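You operate a simulated robot arm through the tools that you are given. There is no shell and no other tool. Be economical: measure what you need, move in short steps, check, and stop when the job is done.

Carry out the task below with a simulated two-armed robot. There is one attempt and no reset: what you move stays moved.

## Task
Fetch the small block from the top of the grey cabinet and set it on the upper middle right shelf of the near side rack. Then switch the red lathe switch on. Then take the weight and put it on the middle shelf of the yellow bench. The order counts. Set down upright: weight.

The check looks at the end state, three seconds after you hand in, the way a careful person would. Anything else that was tipped, shoved, dropped, spilled or broken makes it a failure.

## Robot
Two 7-joint arms with two-finger parallel grippers on one trunk, on a base that drives. Base frame: it is fixed to the floor where the robot stands at the start and does not move with it; the origin is under the middle of the robot, x ahead of it, y to its left, z up; the surface under the hand at the start is at about z = 800. Units: mm, degrees, N and s.
The left shoulder is at the start at [30, 119, 935], the right one opposite. With the tool pointing down near the work surface each hand reaches from about 280 to 680 mm from the robot's upright axis, wherever it stands, measured 20 degrees to its own side. Places, roughly: middle shelf of the yellow bench [7600, -2200, 500]; red lathe switch [7400, -1900, 900]; upper middle right shelf of the near side rack [1600, -4900, 1200]; weight [7500, 0, 750]. Payload 3.43 kg a hand.
Tool frame (each hand has its own): the origin (TCP) lies between the finger pads and is the grasp point; the fingertips stand 30 mm ahead of it; z points along the fingers, y is the line along which they close. The gripper opens to 94 mm. The fingers are 28 mm wide and 10 mm thick; the gripper's body (50 by 96 mm) begins 55 mm behind the TCP.
Orientation is that of the tool frame in the base frame, as a unit quaternion [x, y, z, w]. With the fingers straight down and closing along the base's y, the tool's x points along the base's -x, its y along +y and its z along -z.

## Interface
- The arms move only by the tool step_arm. It takes "left_moves", "right_moves" or both (then of equal length, played together; a hand with none holds still); each is a list of rows, each a list of 3 entries, a list of its own where there are three numbers: the finger opening in mm, from 0 to 94, then the shift along the tool's x, y, z in mm, then the turn, a rotation vector about the tool's x, y, z in degrees. In form: [[grip, [dx, dy, dz], [ax, ay, az]], ...]. A call has 1 to 20 rows; each row is the pose to reach, as a shift and turn from the pose commanded when the call began, along the tool's axes at that moment. Each row takes 0.2 s and may step no farther than 50 mm and 8.6 degrees from the row before; otherwise, or with a gripper value out of range, the whole call is refused. Where a pose cannot be reached the arm comes as near as it can. A force on the tool above 40 N (or 10 N above the force at the start of the call, whichever is more), or a blocked arm, ends the call early, and 0.2 s more pass. Each finger travels about 72 mm/s and halts on what it meets, pressing with about 36 N; the grip force reading is that of the motor and also rises with nothing between the fingers. The clock runs only during rows and for 0.2 s after the last one: add rows that repeat a pose to give the fingers time. The reply holds the time, the measured pose of the TCP, the force on the tool along the base axes, the opening and the grip force, in the units named above and with some noise, with the torque about the TCP (base axes, N m) and any sound that the robot's microphone picked up, and new pictures: "views" is both (left out), scene, wrist or none (wrist: the cameras of the hands that moved).
- Cameras (640 x 400 px; columns grow to the right, rows downward): "scene" is now at [44, -2.7, 1640.5]; the picture's right is [-0.04, -1.00, 0.00], its down [-0.78, 0.03, -0.62] and it looks along [0.62, -0.02, -0.78] (base axes); focal length 270 px, centre (320, 200). "left" rides on the left gripper at [76, -14, -103] in its tool frame; the picture's right is [0.18, 0.98, 0.00], its down [-0.75, 0.14, -0.64] and it looks along [-0.63, 0.12, 0.77] (tool axes); focal length 243 px, centre (320, 200). "right" rides on the right gripper at [76, 14, -102] in its tool frame; the picture's right is [-0.18, 0.98, 0.00], its down [-0.75, -0.14, -0.64] and it looks along [-0.63, -0.12, 0.77] (tool axes); focal length 243 px, centre (320, 200). There is no depth. A picture from a camera that has moved, and an enlarged one, comes with that camera's place and axes in the base frame and with its lens.
- move_column(by): slides the trunk up (or, below 0, down) by that many mm; the arms and the scene camera ride with it, the base frame stays. It gives what a move gives, with no picture.
- roll_base(legs): drives the robot by 1 to 6 legs, each [ahead, turn to the left] in mm and degrees, along the robot's own axes; the way and the turn of a leg run together, so that a leg with both is an arc; at most 1500 mm and 180 degrees a leg. The arms and the cameras ride along, it lands a little off, and it stops where it bumps. It gives what a move gives, and a new picture of the scene camera.
- turn_head(pan, tilt): turns the head with the scene camera to pan (to the left, within 143 degrees either way) and tilt (down, from -29 to 69), counted from straight ahead of the robot. It gives what a move gives, and a new picture of the scene camera.
- zoom(camera, box): a new picture of the part [left, top, right, bottom] of that camera's present view, enlarged. It takes no simulated time.
- finish_job(): hands the job in; it is judged then, once.

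Go step by step. Nothing tells you exact positions but the pictures and the camera data: compare them with the known pose of the tool, close in by small moves and look again before you grip or let go. The budget is 165 turns and 260 pictures, counting those below and the enlarged ones. Unless the task says otherwise, let go and move clear before handing in, and close with one line.

The tools are called as a command line: name --argument value ..., lists and objects as JSON in quotes. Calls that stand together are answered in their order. step_arm: Moves the arms, as the interface text tells. Its arguments: {"type":"object","properties":{"left_moves":{"type":"array","items":{"type":"array"}},"right_moves":{"type":"array","items":{"type":"array"}},"views":{"type":"string","enum":["both","scene","wrist","none"]}},"required":[]} The other tools are called the same way: move_column (by) slides the trunk up or down; roll_base (legs) drives the base; turn_head (pan, tilt) turns the head that bears the scene camera; zoom (camera, box) takes an enlarged picture of a part of a camera's view; finish_job () hands the job in.

At the start:

```text
time: 0.0
left_tcp_pos: [425.7, 56.7, 1121.2]
left_orientation: [-0.002, 1.0, -0.001, 0.0]
left_ft_force: [0.1, -0.3, 0.6]
left_torque: [0.0, -0.03, 0.0]
left_width: 93.9
left_finger_force: 0.0
right_tcp_pos: [354.6, -241.7, 1097.1]
right_orientation: [-0.001, 1.0, 0.001, 0.0]
right_ft_force: [-0.7, -0.2, -0.3]
right_torque: [0.04, -0.04, 0.03]
right_width: 94.0
right_finger_force: 0.0
trunk travel left (down, up): [-200.0, 210.0]
robot x, y, heading: [1.8, 1.2, -0.0]
head pan, tilt: [-2.2, 51.6]
```

scene: 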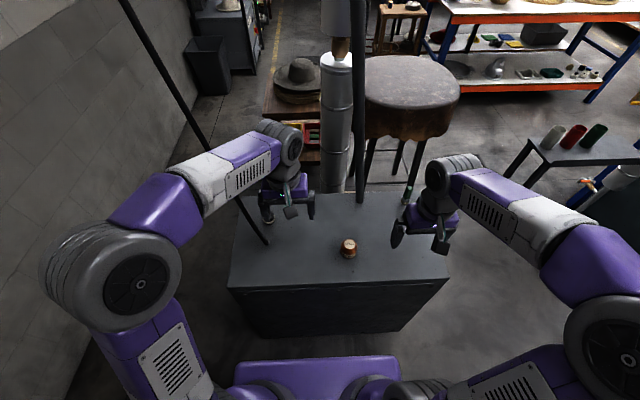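
right: 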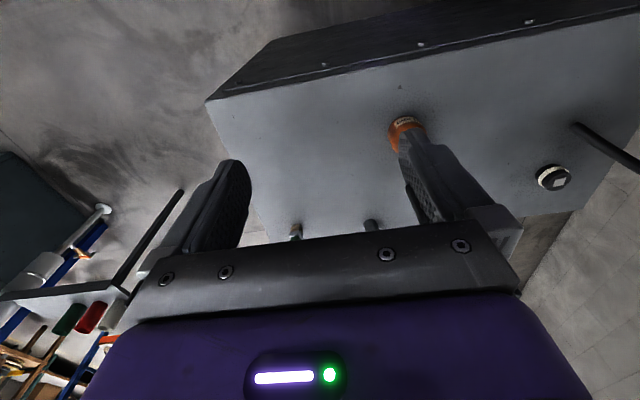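
left: 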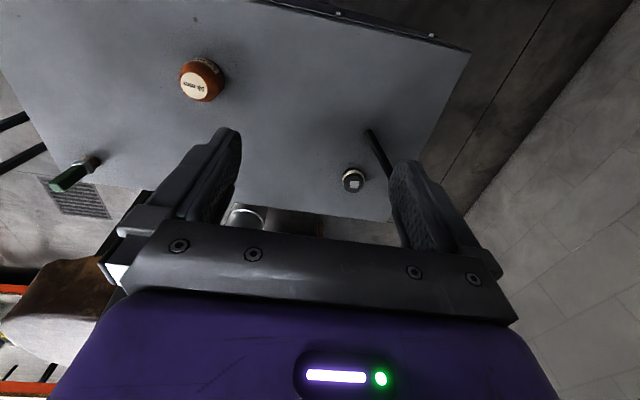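

I see a grey cabinet in front of the robot with several small things on it. I enlarge the views to tell which is the small block.

zoom --camera "scene" --box '[220, 140, 460, 290]'

zoom --camera "left" --box '[0, 0, 480, 300]'

zoom --camera "right" --box '[200, 60, 640, 335]'

```text
2.67 times, centred on (340, 215) of scene
camera zoom: at [44.0, -2.7, 1640.5], right [-0.04, -1.0, 0.0], down [-0.78, 0.03, -0.62], along [0.62, -0.02, -0.78], focal length 721 px, centre (267, 160)
```

zoom: 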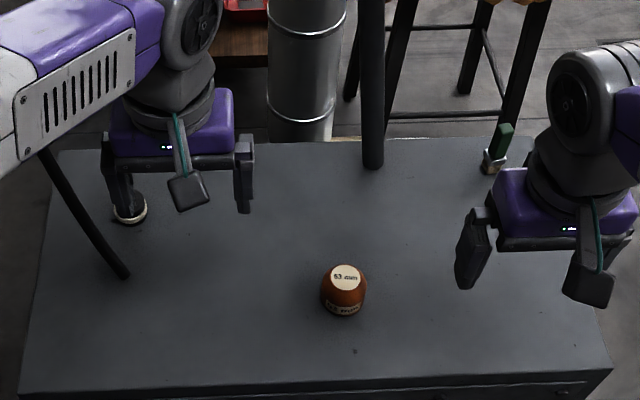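

```text
1.33 times, centred on (240, 150) of left
camera zoom: at [349.8, 40.8, 1223.1], right [-0.19, 0.98, 0.0], down [0.75, 0.14, 0.64], along [0.63, 0.12, -0.77], focal length 324 px, centre (427, 267)
```

zoom: 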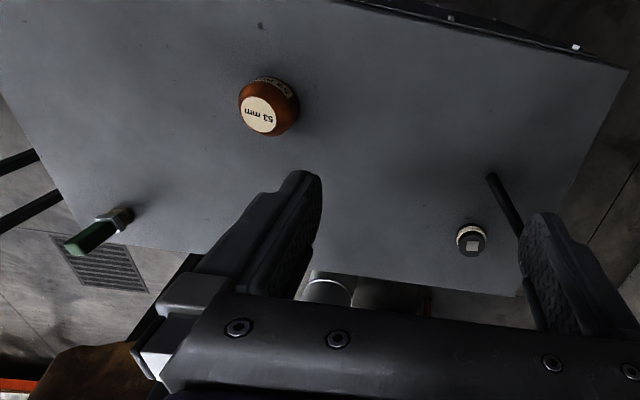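

```text
1.45 times, centred on (420, 198) of right
camera zoom: at [279.5, -226.1, 1201.3], right [0.18, 0.98, 0.0], down [0.75, -0.14, 0.64], along [0.63, -0.12, -0.77], focal length 353 px, centre (174, 204)
```

zoom: 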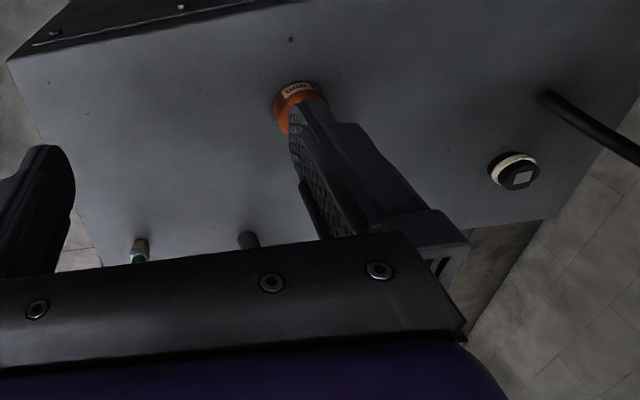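

The 53 mm barrel sits near (482, -118), with a tiny speck near (407, -122), a black and white piece near (618, 172) and a green tool near (690, -355). None of them is clearly a block, so I bring the right hand camera closer.

step_arm --right_moves '[[94, [15, 20, 45], [0, 0, 0]], [94, [30, 40, 90], [0, 0, 0]], [94, [50, 60, 130], [0, 0, 0]], [94, [50, 60, 150], [0, 0, 0]]]' --views "wrist"

turn_head --pan 0 --tilt 10

turn_head --pan -80 --tilt 15

```text
refused: row 1 steps farther than a row can; nothing moved
```

```text
time: 1.1
left_tcp_pos: [426.2, 56.4, 1120.2]
left_orientation: [-0.002, 1.0, 0.0, 0.0]
left_ft_force: [0.8, 0.1, -0.3]
left_torque: [0.05, 0.01, 0.01]
left_width: 94.0
left_finger_force: 0.0
right_tcp_pos: [355.2, -241.3, 1097.3]
right_orientation: [-0.001, 1.0, -0.001, -0.001]
right_ft_force: [-0.6, 1.0, 0.7]
right_torque: [0.01, 0.01, 0.05]
right_width: 94.1
right_finger_force: 0.0
trunk travel left (down, up): [-200.0, 210.0]
robot x, y, heading: [1.4, -3.3, -0.2]
head pan, tilt: [0.0, 10.0]
camera scene: at [61.5, 0.2, 1704.3], right [0.0, -1.0, 0.0], down [-0.17, 0.0, -0.98], along [0.98, 0.0, -0.17], focal length 270 px, centre (320, 200)
```

scene: 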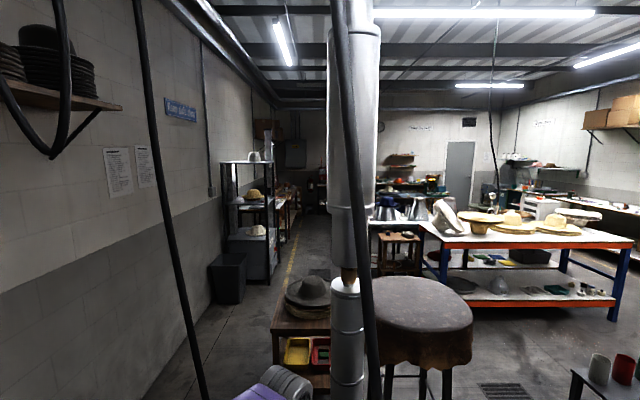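

```text
time: 2.6
left_tcp_pos: [426.0, 56.2, 1120.8]
left_orientation: [-0.002, 1.0, 0.0, 0.0]
left_ft_force: [-0.5, 0.1, -0.4]
left_torque: [0.05, -0.02, 0.02]
left_width: 94.1
left_finger_force: 0.1
right_tcp_pos: [352.9, -241.0, 1096.6]
right_orientation: [-0.003, 1.0, 0.0, 0.0]
right_ft_force: [0.2, 0.2, 0.0]
right_torque: [0.01, 0.01, 0.0]
right_width: 94.1
right_finger_force: 0.1
trunk travel left (down, up): [-200.0, 210.0]
robot x, y, heading: [-0.2, -0.7, 0.1]
head pan, tilt: [-80.0, 15.0]
camera scene: at [-15.2, -91.8, 1696.3], right [-0.98, -0.17, 0.0], down [-0.05, 0.25, -0.97], along [0.17, -0.95, -0.26], focal length 270 px, centre (320, 200)
```

scene: 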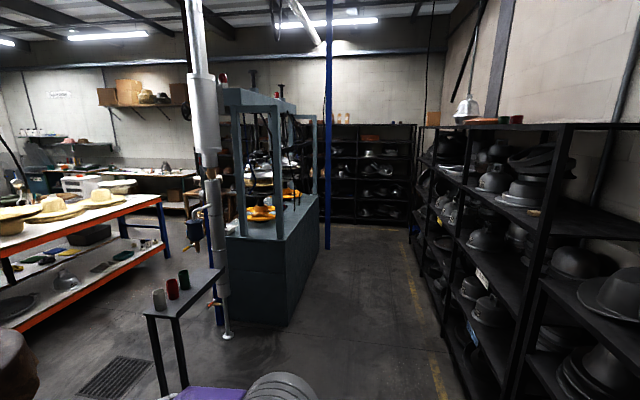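

This is a hat workshop, so the small wooden piece marked "53 mm" must be the hat block. I enlarge the far rack where it has to go.

zoom --camera "scene" --box '[200, 90, 440, 240]'

step_arm --right_moves '[[94, [10, 15, 40], [0, 0, 0]], [94, [20, 30, 80], [0, 0, 0]], [94, [35, 45, 120], [0, 0, 0]], [94, [50, 60, 150], [0, 0, 0]]]' --views "wrist"

```text
2.67 times, centred on (320, 165) of scene
camera zoom: at [-15.2, -91.8, 1696.3], right [-0.98, -0.17, 0.0], down [-0.05, 0.25, -0.97], along [0.17, -0.95, -0.26], focal length 721 px, centre (320, 293)
```

zoom: 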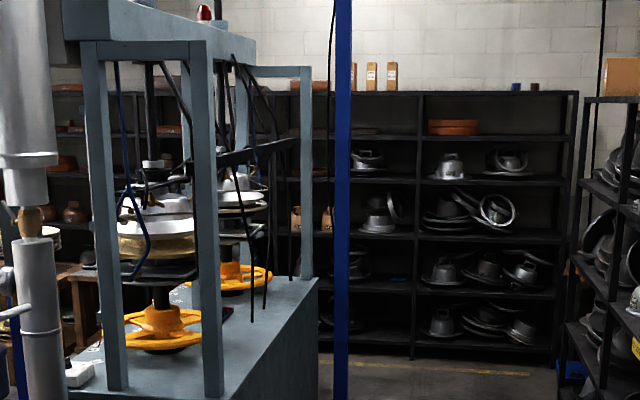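

```text
time: 3.6
left_tcp_pos: [425.8, 56.8, 1121.7]
left_orientation: [-0.001, 1.0, 0.0, -0.001]
left_ft_force: [0.0, -0.3, -0.7]
left_torque: [-0.02, 0.0, -0.01]
left_width: 94.2
left_finger_force: 0.1
right_tcp_pos: [304.5, -180.5, 948.3]
right_orientation: [-0.001, 1.0, 0.0, 0.0]
right_ft_force: [0.4, -0.4, 0.6]
right_torque: [0.0, -0.05, 0.0]
right_width: 94.0
right_finger_force: 0.0
trunk travel left (down, up): [-200.0, 210.0]
robot x, y, heading: [1.0, -2.8, 0.2]
head pan, tilt: [-80.0, 15.0]
camera right: at [228.9, -165.1, 1051.4], right [0.18, 0.98, 0.0], down [0.75, -0.14, 0.64], along [0.63, -0.12, -0.77], focal length 243 px, centre (320, 200)
```

right: 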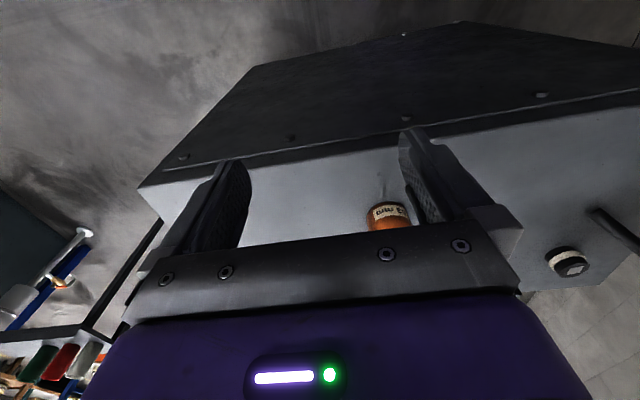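

The far rack's shelf at z about 1190 is the target tier and has about 300 mm of clearance. I will grasp the block with a 45° forward tilt so that the hand also fits the shelf.

turn_head --pan -5 --tilt 52

step_arm --right_moves '[[94, [-18, 10, 8], [0, -7.5, 0]], [94, [-36, 20, 16], [0, -15, 0]], [94, [-54, 30, 25], [0, -22.5, 0]], [94, [-72, 42, 34], [0, -30, 0]], [94, [-90, 52, 43], [0, -37.5, 0]], [94, [-107, 62, 52], [0, -45, 0]], [94, [-107, 62, 52], [0, -45, 0]]]'

```text
time: 5.1
left_tcp_pos: [426.4, 56.2, 1120.8]
left_orientation: [-0.002, 1.0, 0.0, 0.001]
left_ft_force: [-1.4, -0.9, 0.4]
left_torque: [0.01, -0.03, 0.01]
left_width: 93.9
left_finger_force: 0.1
right_tcp_pos: [304.5, -181.6, 948.2]
right_orientation: [-0.001, 1.0, 0.0, -0.001]
right_ft_force: [-0.5, -0.3, -0.9]
right_torque: [0.01, -0.02, -0.01]
right_width: 94.1
right_finger_force: 0.1
trunk travel left (down, up): [-200.0, 210.0]
robot x, y, heading: [3.6, 1.6, 0.2]
head pan, tilt: [-5.0, 52.0]
camera scene: at [43.3, -6.4, 1639.9], right [-0.09, -1.0, 0.0], down [-0.78, 0.07, -0.62], along [0.61, -0.05, -0.79], focal length 270 px, centre (320, 200)
```

scene: 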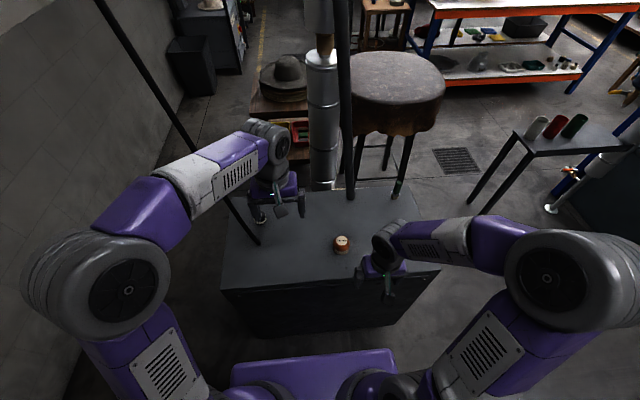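

```text
time: 6.7
left_tcp_pos: [426.0, 57.3, 1121.6]
left_orientation: [-0.002, 1.0, 0.0, 0.0]
left_ft_force: [-0.5, 0.2, -0.5]
left_torque: [-0.03, -0.01, -0.01]
left_width: 94.1
left_finger_force: 0.0
right_tcp_pos: [412.7, -118.9, 896.1]
right_orientation: [-0.002, 0.923, 0.001, 0.384]
right_ft_force: [0.2, -0.2, 0.7]
right_torque: [0.01, -0.01, -0.01]
right_width: 94.1
right_finger_force: 0.0
right hand out of reach, approached as far as the arm can: row 3, 5
trunk travel left (down, up): [-200.0, 210.0]
robot x, y, heading: [-0.5, 1.4, -0.0]
head pan, tilt: [-5.0, 52.0]
camera scene: at [42.7, -5.8, 1639.9], right [-0.09, -1.0, 0.0], down [-0.78, 0.07, -0.62], along [0.61, -0.05, -0.79], focal length 270 px, centre (320, 200)
camera right: at [286.2, -103.4, 916.1], right [0.13, 0.98, 0.13], down [0.08, -0.14, 0.99], along [0.99, -0.11, -0.09], focal length 243 px, centre (320, 200)
```

scene: 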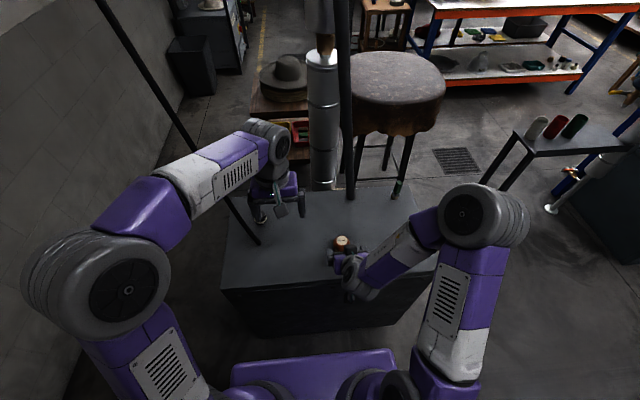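
right: 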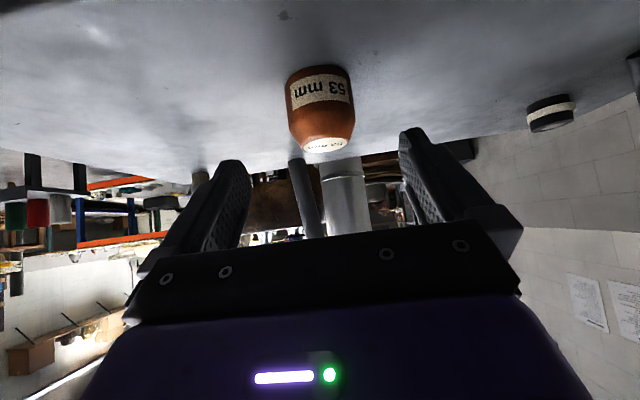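

The block's axis is near (485, -114) and it stands from z = 800 to about 854. I go in with the TCP at z about 838, so the tips stay clear of the top.

step_arm --right_moves '[[94, [-10, 5, 25], [0, 0, 0]], [94, [-10, 5, 50], [0, 0, 0]], [94, [-10, 5, 75], [0, 0, 0]], [94, [-10, 5, 92], [0, 0, 0]], [94, [-10, 5, 92], [0, 0, 0]]]'

```text
time: 7.9
left_tcp_pos: [424.9, 55.3, 1120.8]
left_orientation: [-0.002, 1.0, 0.0, 0.001]
left_ft_force: [0.1, 0.5, 0.5]
left_torque: [0.03, 0.02, 0.05]
left_width: 93.9
left_finger_force: 0.0
right_tcp_pos: [483.5, -114.5, 836.2]
right_orientation: [-0.003, 0.924, 0.001, 0.383]
right_ft_force: [0.1, 0.6, -0.7]
right_torque: [0.02, 0.02, 0.02]
right_width: 93.8
right_finger_force: 0.1
trunk travel left (down, up): [-200.0, 210.0]
robot x, y, heading: [1.1, -0.8, 0.1]
head pan, tilt: [-5.0, 52.0]
camera scene: at [43.2, -6.2, 1639.9], right [-0.09, -1.0, 0.0], down [-0.78, 0.07, -0.62], along [0.61, -0.05, -0.79], focal length 270 px, centre (320, 200)
camera right: at [358.7, -98.6, 857.3], right [0.13, 0.98, 0.13], down [0.08, -0.14, 0.99], along [0.99, -0.11, -0.1], focal length 243 px, centre (320, 200)
```

scene: 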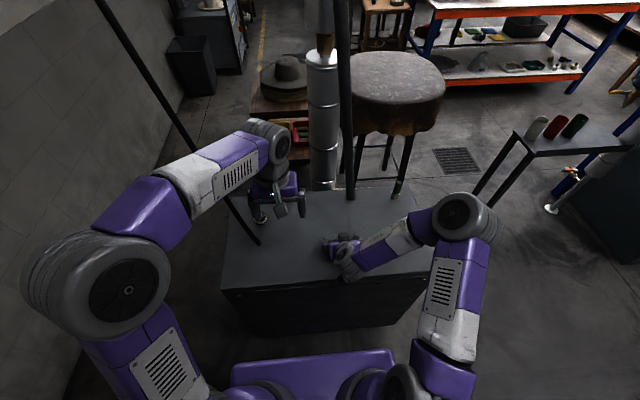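
right: 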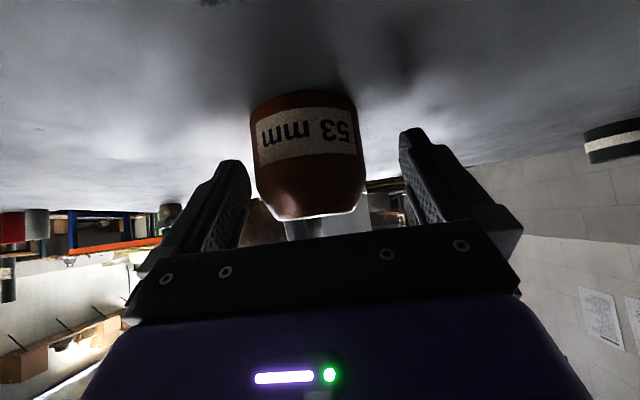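

The block is between the pads, centred to within about 2 mm. I close on it.

step_arm --right_moves '[[70, [0, 0, 0], [0, 0, 0]], [55, [0, 0, 0], [0, 0, 0]], [45, [0, 0, 0], [0, 0, 0]], [40, [0, 0, 0], [0, 0, 0]], [40, [0, 0, 0], [0, 0, 0]]]' --views "wrist"

```text
time: 9.1
left_tcp_pos: [426.0, 56.6, 1120.8]
left_orientation: [-0.002, 1.0, -0.001, 0.0]
left_ft_force: [-1.0, 0.3, -0.2]
left_torque: [-0.02, -0.02, 0.0]
left_width: 93.8
left_finger_force: 0.0
right_tcp_pos: [484.4, -114.0, 837.5]
right_orientation: [-0.002, 0.924, 0.001, 0.383]
right_ft_force: [-0.3, 0.5, -0.8]
right_torque: [0.02, -0.03, -0.01]
right_width: 58.5
right_finger_force: 35.7
trunk travel left (down, up): [-200.0, 210.0]
robot x, y, heading: [-1.9, -0.2, -0.1]
head pan, tilt: [-5.0, 52.0]
camera right: at [358.6, -98.8, 857.4], right [0.13, 0.98, 0.13], down [0.08, -0.14, 0.99], along [0.99, -0.11, -0.1], focal length 243 px, centre (320, 200)
```

right: 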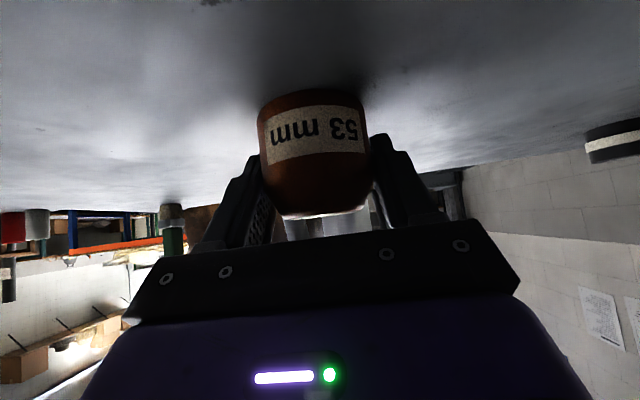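

The block is held at a 58 mm opening. I lift it straight up.

step_arm --right_moves '[[40, [-14, 0, -14], [0, 0, 0]], [40, [-40, 0, -40], [0, 0, 0]], [40, [-70, 0, -70], [0, 0, 0]], [40, [-100, 0, -100], [0, 0, 0]], [40, [-130, 0, -130], [0, 0, 0]], [40, [-160, 0, -160], [0, 0, 0]], [40, [-190, 0, -190], [0, 0, 0]]]'

turn_head --pan -110 --tilt 25

turn_head --pan -45 --tilt 25

```text
time: 10.7
left_tcp_pos: [423.9, 56.2, 1121.4]
left_orientation: [-0.003, 1.0, 0.0, 0.0]
left_ft_force: [-0.3, 0.5, -0.3]
left_torque: [-0.02, 0.0, 0.01]
left_width: 93.8
left_finger_force: 0.1
right_tcp_pos: [487.1, -113.1, 1106.8]
right_orientation: [-0.002, 0.923, 0.001, 0.384]
right_ft_force: [0.5, 0.4, -0.2]
right_torque: [0.02, 0.03, -0.02]
right_width: 58.2
right_finger_force: 36.0
trunk travel left (down, up): [-200.0, 210.0]
robot x, y, heading: [1.3, 1.2, -0.3]
head pan, tilt: [-5.0, 52.0]
camera scene: at [42.4, -6.0, 1639.9], right [-0.09, -1.0, 0.0], down [-0.78, 0.07, -0.62], along [0.61, -0.05, -0.79], focal length 270 px, centre (320, 200)
camera right: at [360.0, -98.2, 1126.5], right [0.12, 0.98, 0.13], down [0.08, -0.14, 0.99], along [0.99, -0.11, -0.09], focal length 243 px, centre (320, 200)
```

scene: 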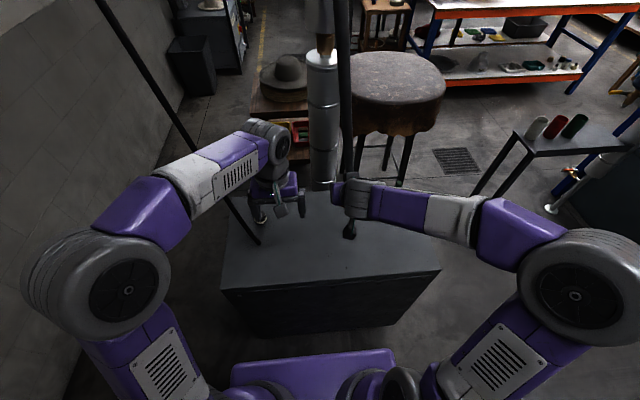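
right: 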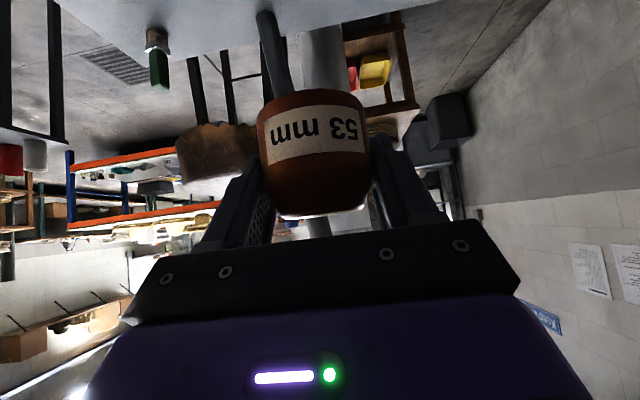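

```text
time: 12.5
left_tcp_pos: [426.5, 57.5, 1121.5]
left_orientation: [-0.002, 1.0, 0.0, 0.0]
left_ft_force: [-0.2, 0.8, 0.1]
left_torque: [0.0, 0.0, 0.0]
left_width: 94.1
left_finger_force: 0.0
right_tcp_pos: [486.9, -114.8, 1106.6]
right_orientation: [-0.001, 0.924, -0.001, 0.383]
right_ft_force: [-0.5, -1.1, -1.2]
right_torque: [0.0, -0.02, -0.01]
right_width: 58.2
right_finger_force: 35.6
trunk travel left (down, up): [-200.0, 210.0]
robot x, y, heading: [-2.0, -3.6, 0.0]
head pan, tilt: [-110.0, 25.0]
camera scene: at [-62.9, -86.4, 1680.0], right [-0.94, 0.34, 0.0], down [0.14, 0.4, -0.91], along [-0.31, -0.85, -0.42], focal length 270 px, centre (320, 200)
```

scene: 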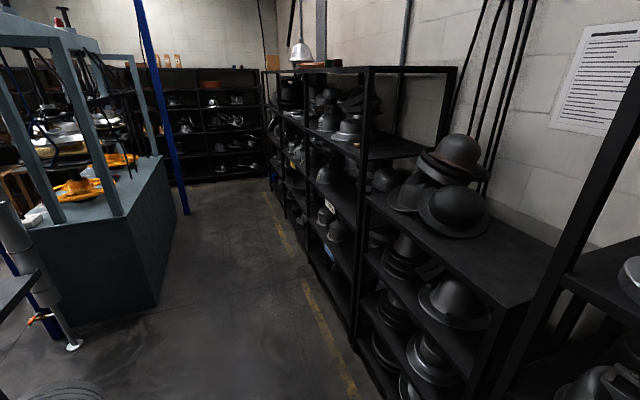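

```text
time: 13.9
left_tcp_pos: [427.2, 56.4, 1121.6]
left_orientation: [-0.002, 1.0, 0.0, 0.0]
left_ft_force: [0.2, -0.2, -0.4]
left_torque: [-0.03, -0.01, 0.03]
left_width: 94.0
left_finger_force: 0.2
right_tcp_pos: [486.6, -113.5, 1106.3]
right_orientation: [-0.002, 0.924, 0.0, 0.383]
right_ft_force: [0.2, -0.4, -0.1]
right_torque: [0.0, -0.01, -0.01]
right_width: 58.3
right_finger_force: 35.6
trunk travel left (down, up): [-200.0, 210.0]
robot x, y, heading: [-0.7, -2.0, 0.2]
head pan, tilt: [-45.0, 25.0]
camera scene: at [33.7, -65.0, 1680.0], right [-0.71, -0.71, 0.0], down [-0.3, 0.3, -0.91], along [0.64, -0.64, -0.42], focal length 270 px, centre (320, 200)
```

scene: 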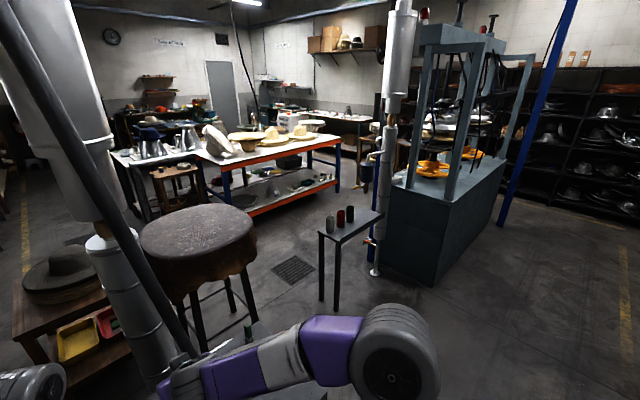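

The block is lifted. Before driving I look behind the robot.

turn_head --pan -143 --tilt 40

turn_head --pan 140 --tilt 40

```text
time: 15.6
left_tcp_pos: [426.6, 55.9, 1121.3]
left_orientation: [-0.001, 1.0, 0.0, -0.001]
left_ft_force: [-0.2, 0.3, -0.9]
left_torque: [-0.01, 0.02, 0.04]
left_width: 93.9
left_finger_force: 0.1
right_tcp_pos: [486.5, -114.6, 1105.5]
right_orientation: [-0.001, 0.924, 0.0, 0.383]
right_ft_force: [-0.3, -0.4, -1.2]
right_torque: [0.01, 0.06, -0.01]
right_width: 58.4
right_finger_force: 35.6
trunk travel left (down, up): [-200.0, 210.0]
robot x, y, heading: [-0.0, -0.2, 0.1]
head pan, tilt: [-143.0, 40.0]
camera scene: at [-99.3, -51.0, 1656.7], right [-0.6, 0.8, 0.0], down [0.51, 0.39, -0.77], along [-0.61, -0.46, -0.64], focal length 270 px, centre (320, 200)
```

scene: 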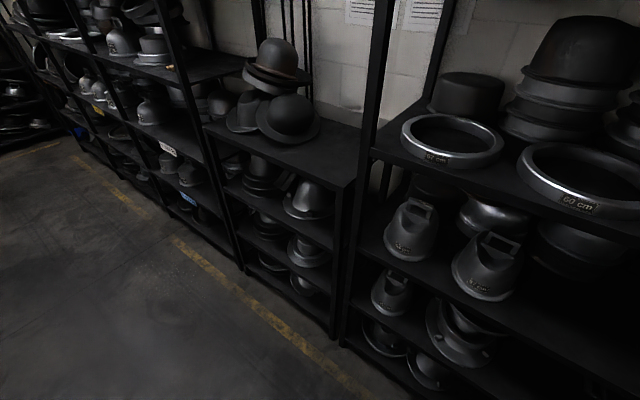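

```text
time: 19.5
left_tcp_pos: [426.2, 56.1, 1120.7]
left_orientation: [-0.003, 1.0, 0.001, 0.0]
left_ft_force: [-0.7, -0.9, 0.4]
left_torque: [0.0, -0.01, -0.03]
left_width: 94.3
left_finger_force: 0.0
right_tcp_pos: [486.6, -113.6, 1105.8]
right_orientation: [-0.001, 0.924, -0.001, 0.383]
right_ft_force: [0.2, -0.2, -0.1]
right_torque: [-0.02, 0.01, 0.0]
right_width: 58.1
right_finger_force: 35.6
trunk travel left (down, up): [-200.0, 210.0]
robot x, y, heading: [1.2, 1.0, -0.1]
head pan, tilt: [140.0, 40.0]
camera scene: at [-96.5, 54.9, 1656.7], right [0.64, 0.77, 0.0], down [0.49, -0.41, -0.77], along [-0.59, 0.49, -0.64], focal length 270 px, centre (320, 200)
```

scene: 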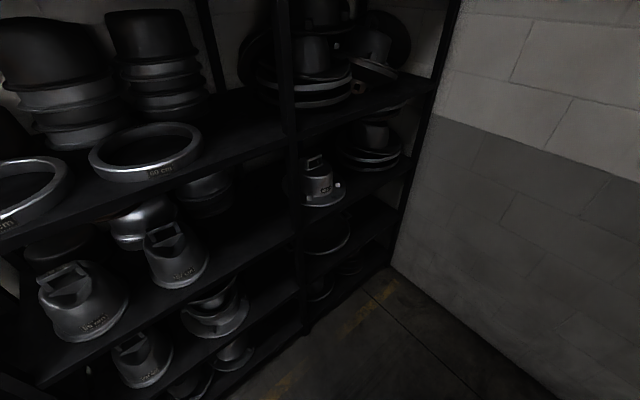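

A rack stands about 700 mm behind the robot and the aisle runs along -y. I back up a little, turn right and drive down the aisle.

turn_head --pan 0 --tilt 35

roll_base --legs '[[-110, 0], [0, -90]]'

```text
time: 21.7
left_tcp_pos: [426.8, 55.2, 1121.0]
left_orientation: [-0.001, 1.0, -0.001, 0.0]
left_ft_force: [-1.1, 0.0, 0.4]
left_torque: [0.03, -0.02, 0.01]
left_width: 94.2
left_finger_force: 0.0
right_tcp_pos: [485.6, -114.3, 1106.8]
right_orientation: [-0.001, 0.924, 0.0, 0.382]
right_ft_force: [0.0, -0.5, -1.2]
right_torque: [-0.03, -0.03, 0.03]
right_width: 58.3
right_finger_force: 36.0
trunk travel left (down, up): [-200.0, 210.0]
robot x, y, heading: [1.3, -2.7, 0.1]
head pan, tilt: [0.0, 35.0]
camera scene: at [56.6, 0.2, 1664.3], right [0.0, -1.0, 0.0], down [-0.57, 0.0, -0.82], along [0.82, 0.0, -0.57], focal length 270 px, centre (320, 200)
```

scene: 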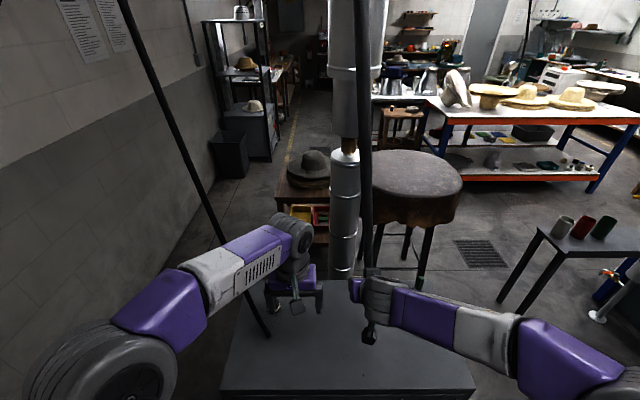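

```text
time: 26.8
left_tcp_pos: [-58.2, -426.1, 1120.6]
left_orientation: [0.71, 0.705, 0.0, 0.0]
left_ft_force: [-0.1, 0.4, 0.7]
left_torque: [0.0, 0.01, -0.01]
left_width: 93.8
left_finger_force: 0.1
right_tcp_pos: [-229.3, -484.6, 1105.8]
right_orientation: [0.656, 0.651, -0.271, 0.27]
right_ft_force: [0.8, 0.2, -1.5]
right_torque: [-0.02, 0.0, 0.01]
right_width: 58.4
right_finger_force: 36.8
trunk travel left (down, up): [-200.0, 210.0]
robot x, y, heading: [-108.2, -2.9, -90.9]
head pan, tilt: [0.0, 35.0]
camera scene: at [-112.0, -57.9, 1664.3], right [-1.0, 0.01, 0.0], down [0.01, 0.57, -0.82], along [-0.01, -0.82, -0.57], focal length 270 px, centre (320, 200)
```

scene: 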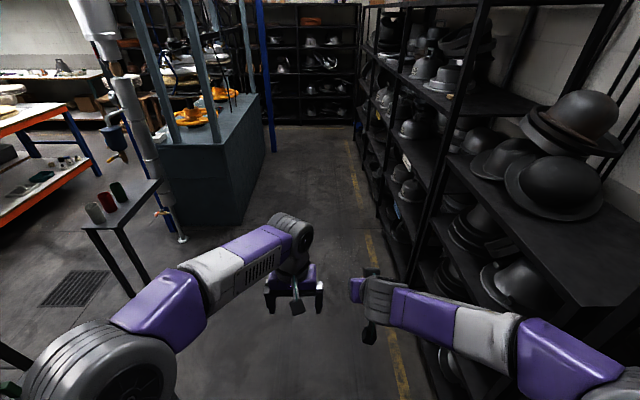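

The right elbow is close to the rack at about x = -650. I stretch both hands forward to bring the elbows in.

step_arm --right_moves '[[40, [-25, 0, 25], [0, 0, 0]], [40, [-50, 0, 50], [0, 0, 0]], [40, [-75, 0, 75], [0, 0, 0]], [40, [-100, 0, 100], [0, 0, 0]]]' --left_moves '[[94, [-45, 0, 0], [0, 0, 0]], [94, [-90, 0, 0], [0, 0, 0]], [94, [-135, 0, 0], [0, 0, 0]], [94, [-180, 0, 0], [0, 0, 0]]]' --views "scene"

```text
time: 27.8
left_tcp_pos: [-57.5, -593.6, 1118.7]
left_orientation: [0.71, 0.704, 0.002, -0.001]
left_ft_force: [-0.2, 0.2, -0.5]
left_torque: [0.02, -0.03, -0.02]
left_width: 93.8
left_finger_force: 0.1
left hand out of reach, approached as far as the arm can: row 4
right_tcp_pos: [-231.2, -628.5, 1104.4]
right_orientation: [0.656, 0.651, -0.271, 0.269]
right_ft_force: [0.1, 0.0, -1.5]
right_torque: [0.01, 0.01, 0.03]
right_width: 58.0
right_finger_force: 36.0
trunk travel left (down, up): [-200.0, 210.0]
robot x, y, heading: [-111.3, 3.3, -90.7]
head pan, tilt: [0.0, 35.0]
camera scene: at [-111.9, -59.6, 1664.2], right [-1.0, 0.01, 0.0], down [0.01, 0.57, -0.82], along [-0.01, -0.82, -0.57], focal length 270 px, centre (320, 200)
```

scene: 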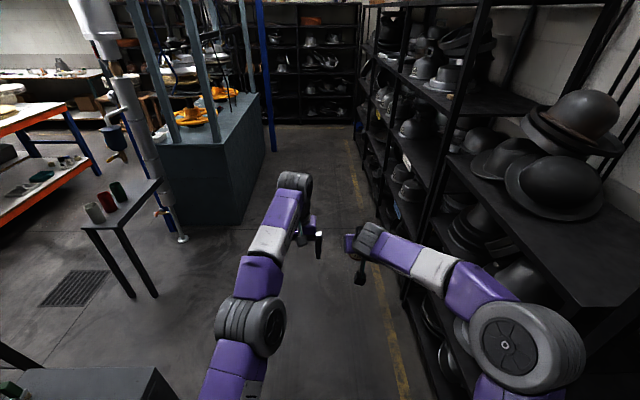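

The left arm is narrow now. I swerve a bit left, to x about +60, while driving down the aisle.

roll_base --legs '[[500, 20.7], [500, -20], [1300, 0]]'

```text
time: 39.4
left_tcp_pos: [86.3, -2873.0, 1121.0]
left_orientation: [0.713, 0.701, 0.0, -0.001]
left_ft_force: [0.1, -0.3, 0.4]
left_torque: [0.0, 0.04, 0.0]
left_width: 93.8
left_finger_force: 0.0
right_tcp_pos: [-85.2, -2905.5, 1105.6]
right_orientation: [0.659, 0.648, -0.273, 0.268]
right_ft_force: [0.4, -0.2, -0.8]
right_torque: [-0.03, 0.02, 0.0]
right_width: 58.4
right_finger_force: 36.2
trunk travel left (down, up): [-200.0, 210.0]
robot x, y, heading: [43.6, -2281.7, -91.3]
head pan, tilt: [0.0, 35.0]
camera scene: at [38.8, -2337.9, 1664.3], right [-1.0, 0.02, 0.0], down [0.01, 0.57, -0.82], along [-0.02, -0.82, -0.57], focal length 270 px, centre (320, 200)
```

scene: 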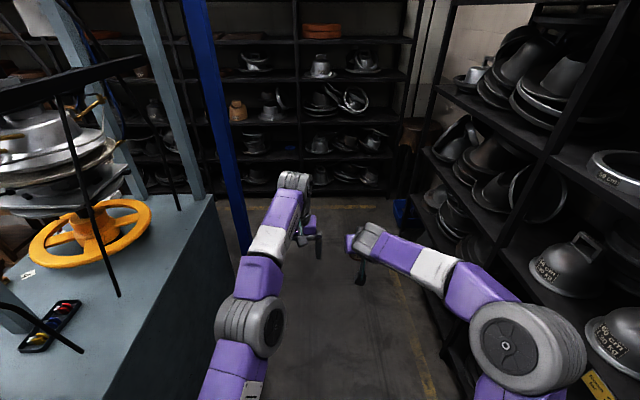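

The press ends near y = -3650, the blue pole stands near (600, -3950) and the rack front is near y = -4800. I drive on and then look left along the rear aisle.

roll_base --legs '[[1250, 1.3]]'

turn_head --pan 70 --tilt 30

turn_head --pan 40 --tilt 15

```text
time: 45.7
left_tcp_pos: [113.6, -4128.6, 1119.4]
left_orientation: [0.698, 0.717, 0.0, -0.001]
left_ft_force: [-0.5, -1.3, -0.9]
left_torque: [-0.03, 0.0, 0.01]
left_width: 94.1
left_finger_force: 0.2
right_tcp_pos: [-56.5, -4167.1, 1104.2]
right_orientation: [0.645, 0.662, -0.267, 0.274]
right_ft_force: [-0.2, -0.4, -0.4]
right_torque: [-0.03, 0.02, 0.01]
right_width: 58.3
right_finger_force: 36.2
trunk travel left (down, up): [-200.0, 210.0]
robot x, y, heading: [42.2, -3533.8, -88.9]
head pan, tilt: [0.0, 35.0]
camera scene: at [42.2, -3594.9, 1664.3], right [-1.0, -0.02, 0.0], down [-0.01, 0.57, -0.82], along [0.02, -0.82, -0.57], focal length 270 px, centre (320, 200)
```

scene: 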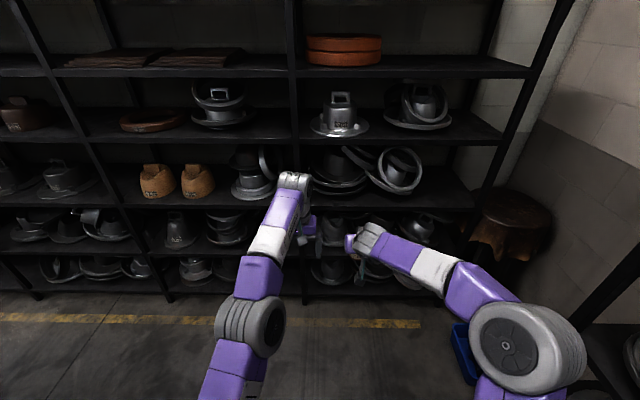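

```text
time: 47.1
left_tcp_pos: [112.8, -4128.6, 1121.5]
left_orientation: [0.698, 0.716, 0.0, 0.0]
left_ft_force: [0.0, 0.3, 0.8]
left_torque: [0.0, 0.01, 0.01]
left_width: 94.1
left_finger_force: 0.0
right_tcp_pos: [-57.6, -4167.7, 1105.9]
right_orientation: [0.644, 0.662, -0.268, 0.275]
right_ft_force: [0.2, -0.4, -0.8]
right_torque: [-0.02, -0.01, -0.03]
right_width: 58.6
right_finger_force: 37.0
trunk travel left (down, up): [-200.0, 210.0]
robot x, y, heading: [45.6, -3534.5, -88.4]
head pan, tilt: [70.0, 30.0]
camera scene: at [125.9, -3535.7, 1672.1], right [-0.32, -0.95, 0.0], down [-0.47, 0.16, -0.87], along [0.82, -0.28, -0.5], focal length 270 px, centre (320, 200)
```

scene: 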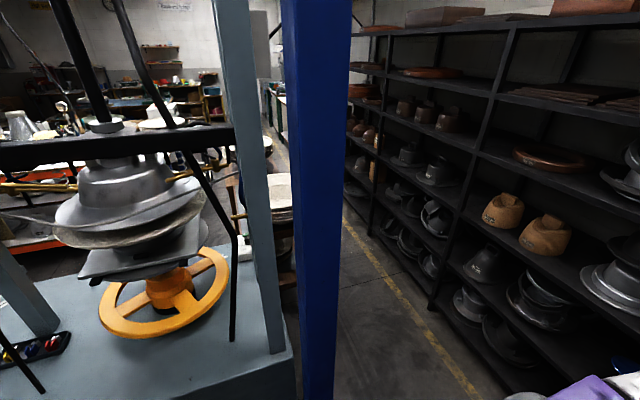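

```text
time: 48.1
left_tcp_pos: [113.3, -4128.3, 1121.3]
left_orientation: [0.698, 0.716, 0.001, 0.0]
left_ft_force: [-0.8, -0.3, -0.7]
left_torque: [-0.06, 0.03, 0.01]
left_width: 93.9
left_finger_force: 0.2
right_tcp_pos: [-57.9, -4165.4, 1105.6]
right_orientation: [0.644, 0.662, -0.267, 0.275]
right_ft_force: [0.0, 0.0, -0.7]
right_torque: [-0.01, 0.0, 0.02]
right_width: 58.3
right_finger_force: 36.0
trunk travel left (down, up): [-200.0, 210.0]
robot x, y, heading: [42.2, -3541.0, -88.4]
head pan, tilt: [40.0, 15.0]
camera scene: at [102.0, -3576.7, 1696.2], right [-0.75, -0.66, 0.0], down [-0.17, 0.19, -0.97], along [0.64, -0.73, -0.26], focal length 270 px, centre (320, 200)
```

scene: 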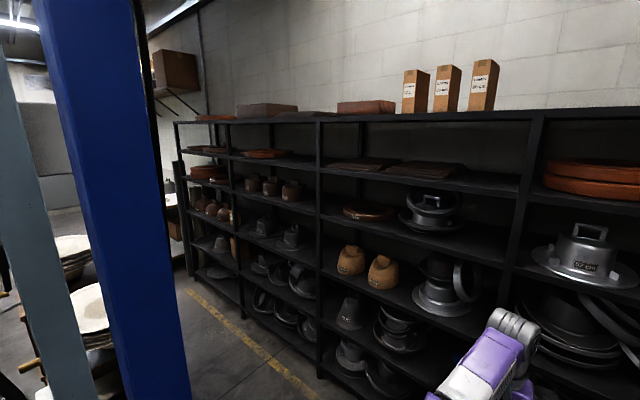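

The rack has four bays of about 1 m, and the bay from x = 1190 to 2200 holds the target shelf, which already has small brown blocks on it. I zoom in on it.

zoom --camera "scene" --box '[160, 100, 340, 340]'

```text
1.67 times, centred on (250, 220) of scene
camera zoom: at [102.0, -3576.7, 1696.2], right [-0.75, -0.66, 0.0], down [-0.17, 0.19, -0.97], along [0.64, -0.73, -0.26], focal length 450 px, centre (437, 167)
```

zoom: 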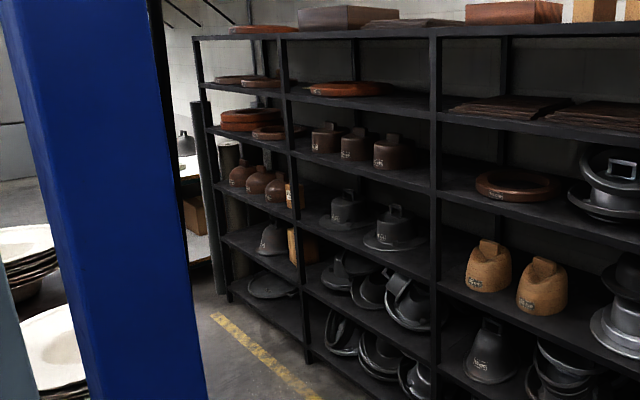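

The shelf's surface is at z about 1180, with brown blocks near x = 1490, 1755 and 1970 and a free gap near x = 1620. I arc left between the pole and the rack.

turn_head --pan 30 --tilt 40

roll_base --legs '[[440, 45]]'

```text
time: 49.0
left_tcp_pos: [112.8, -4128.7, 1120.1]
left_orientation: [0.698, 0.716, 0.0, 0.0]
left_ft_force: [-0.5, 0.0, 0.4]
left_torque: [-0.02, 0.0, -0.02]
left_width: 93.9
left_finger_force: 0.1
right_tcp_pos: [-56.3, -4166.3, 1105.6]
right_orientation: [0.644, 0.662, -0.267, 0.274]
right_ft_force: [-0.6, 0.0, -1.1]
right_torque: [-0.03, -0.03, 0.0]
right_width: 58.2
right_finger_force: 36.7
trunk travel left (down, up): [-200.0, 210.0]
robot x, y, heading: [43.9, -3537.0, -88.7]
head pan, tilt: [30.0, 40.0]
camera scene: at [84.4, -3579.2, 1656.8], right [-0.85, -0.52, 0.0], down [-0.33, 0.55, -0.77], along [0.4, -0.66, -0.64], focal length 270 px, centre (320, 200)
```

scene: 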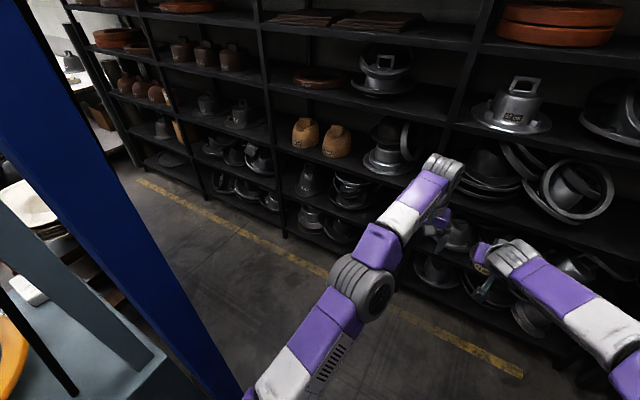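

```text
time: 51.6
left_tcp_pos: [683.6, -4291.4, 1119.8]
left_orientation: [0.369, 0.929, 0.0, -0.001]
left_ft_force: [0.0, 0.2, -0.1]
left_torque: [0.03, 0.07, 0.0]
left_width: 93.7
left_finger_force: 0.1
right_tcp_pos: [591.7, -4439.8, 1105.0]
right_orientation: [0.341, 0.859, -0.141, 0.355]
right_ft_force: [-0.3, 0.4, -0.7]
right_torque: [0.0, -0.01, -0.02]
right_width: 58.2
right_finger_force: 35.9
trunk travel left (down, up): [-200.0, 210.0]
robot x, y, heading: [214.6, -3925.4, -43.2]
head pan, tilt: [30.0, 40.0]
camera scene: at [274.5, -3924.5, 1656.7], right [-0.23, -0.97, 0.0], down [-0.63, 0.15, -0.77], along [0.74, -0.18, -0.64], focal length 270 px, centre (320, 200)
```

scene: 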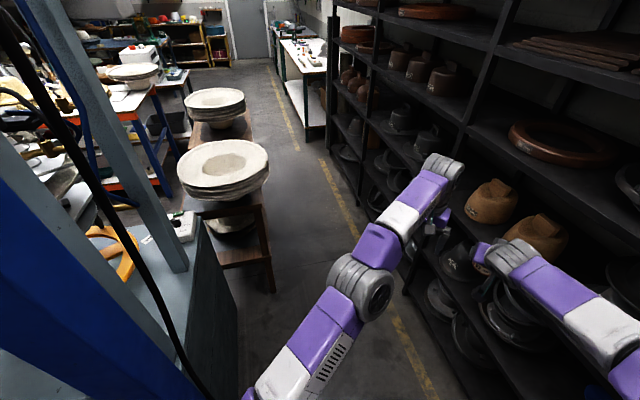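

A low table with hats leaves about 950 mm of aisle. I check how wide the right elbow and the base are.

turn_head --pan -60 --tilt 60

turn_head --pan 80 --tilt 69

```text
time: 53.3
left_tcp_pos: [683.6, -4292.0, 1121.4]
left_orientation: [0.369, 0.929, 0.0, 0.0]
left_ft_force: [0.8, 0.1, -0.3]
left_torque: [0.01, -0.01, -0.01]
left_width: 94.0
left_finger_force: 0.1
right_tcp_pos: [591.8, -4439.5, 1106.3]
right_orientation: [0.34, 0.859, -0.141, 0.356]
right_ft_force: [0.1, 0.5, -0.7]
right_torque: [-0.01, 0.02, 0.01]
right_width: 58.5
right_finger_force: 35.9
trunk travel left (down, up): [-200.0, 210.0]
robot x, y, heading: [213.4, -3924.5, -43.3]
head pan, tilt: [-60.0, 60.0]
camera scene: at [175.6, -3969.5, 1630.0], right [-0.97, 0.23, 0.0], down [0.2, 0.84, -0.5], along [-0.12, -0.49, -0.87], focal length 270 px, centre (320, 200)
```

scene: 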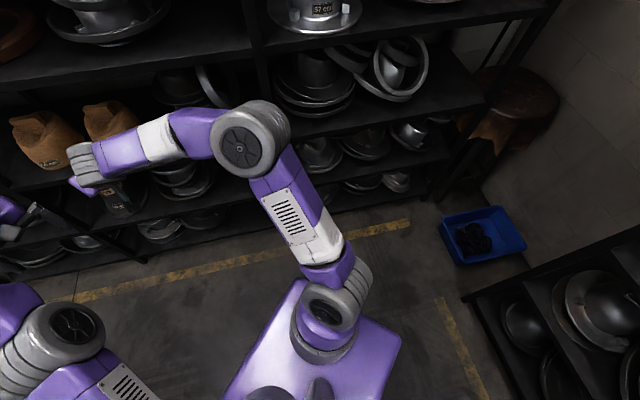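

```text
time: 55.5
left_tcp_pos: [683.9, -4291.6, 1120.6]
left_orientation: [0.369, 0.929, 0.0, -0.001]
left_ft_force: [-0.5, 0.2, -0.4]
left_torque: [0.04, -0.02, 0.0]
left_width: 94.0
left_finger_force: 0.1
right_tcp_pos: [592.8, -4440.3, 1104.8]
right_orientation: [0.341, 0.859, -0.141, 0.356]
right_ft_force: [0.6, 0.3, -0.3]
right_torque: [-0.01, 0.02, 0.01]
right_width: 58.3
right_finger_force: 35.6
trunk travel left (down, up): [-200.0, 210.0]
robot x, y, heading: [214.3, -3927.5, -43.5]
head pan, tilt: [80.0, 68.8]
camera scene: at [236.2, -3871.5, 1620.6], right [0.59, -0.8, 0.0], down [-0.75, -0.55, -0.36], along [0.29, 0.22, -0.93], focal length 270 px, centre (320, 200)
```

scene: 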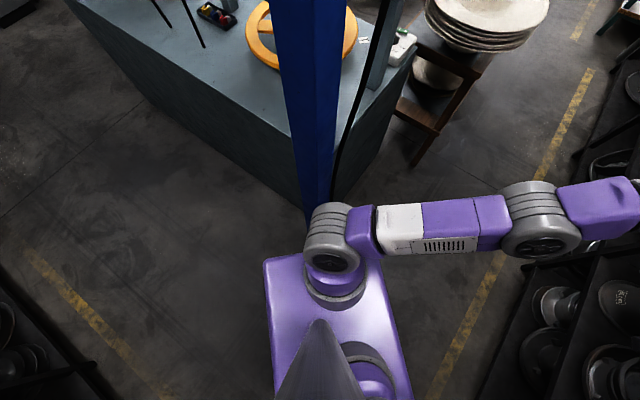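

The base is about 280 mm half wide and the right elbow about 445 mm to the side. A line at y about -4200 fits between table and rack, so I continue along it.

turn_head --pan 0 --tilt 40

roll_base --legs '[[110, 0], [555, 43.4]]'

```text
time: 57.0
left_tcp_pos: [683.3, -4291.9, 1120.0]
left_orientation: [0.369, 0.93, -0.001, 0.0]
left_ft_force: [0.4, 0.0, 1.0]
left_torque: [-0.01, 0.01, -0.01]
left_width: 94.0
left_finger_force: 0.0
right_tcp_pos: [591.5, -4439.9, 1105.4]
right_orientation: [0.341, 0.859, -0.141, 0.356]
right_ft_force: [-0.2, 0.4, 0.7]
right_torque: [0.02, -0.03, 0.04]
right_width: 58.2
right_finger_force: 35.9
trunk travel left (down, up): [-200.0, 210.0]
robot x, y, heading: [214.7, -3925.8, -43.5]
head pan, tilt: [0.0, 40.0]
camera scene: at [252.9, -3963.2, 1656.7], right [-0.69, -0.73, 0.0], down [-0.47, 0.44, -0.77], along [0.56, -0.53, -0.64], focal length 270 px, centre (320, 200)
```

scene: 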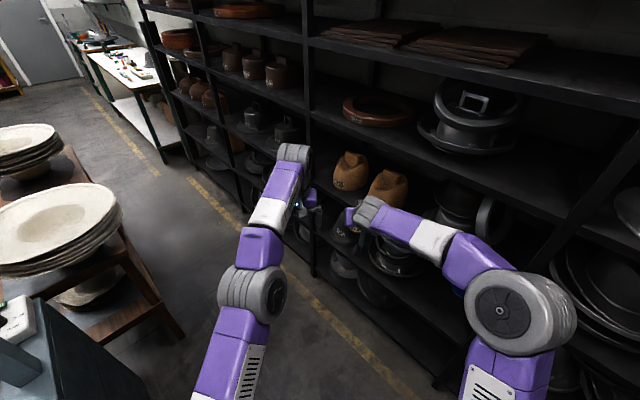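

```text
time: 61.0
left_tcp_pos: [1392.3, -4161.0, 1120.9]
left_orientation: [0.006, 1.0, 0.0, 0.0]
left_ft_force: [-0.2, 0.3, 0.5]
left_torque: [-0.03, 0.01, -0.01]
left_width: 94.0
left_finger_force: 0.0
right_tcp_pos: [1425.8, -4332.3, 1103.8]
right_orientation: [0.006, 0.924, -0.002, 0.382]
right_ft_force: [0.5, 0.0, -0.5]
right_torque: [-0.02, 0.01, -0.01]
right_width: 58.3
right_finger_force: 36.2
trunk travel left (down, up): [-200.0, 210.0]
robot x, y, heading: [799.8, -4210.5, -1.2]
head pan, tilt: [0.0, 40.0]
camera scene: at [853.5, -4209.0, 1656.7], right [-0.02, -1.0, 0.0], down [-0.64, 0.01, -0.77], along [0.77, -0.01, -0.64], focal length 270 px, centre (320, 200)
```

scene: 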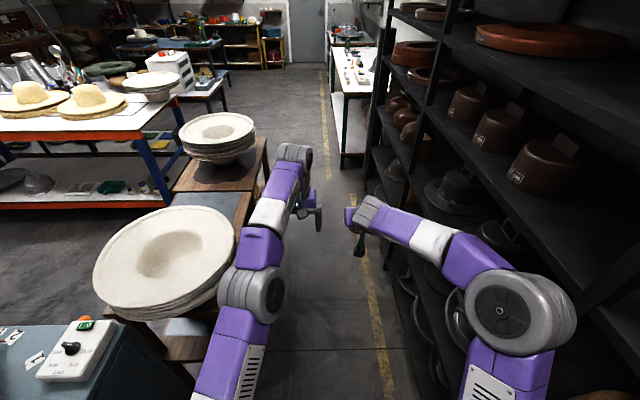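

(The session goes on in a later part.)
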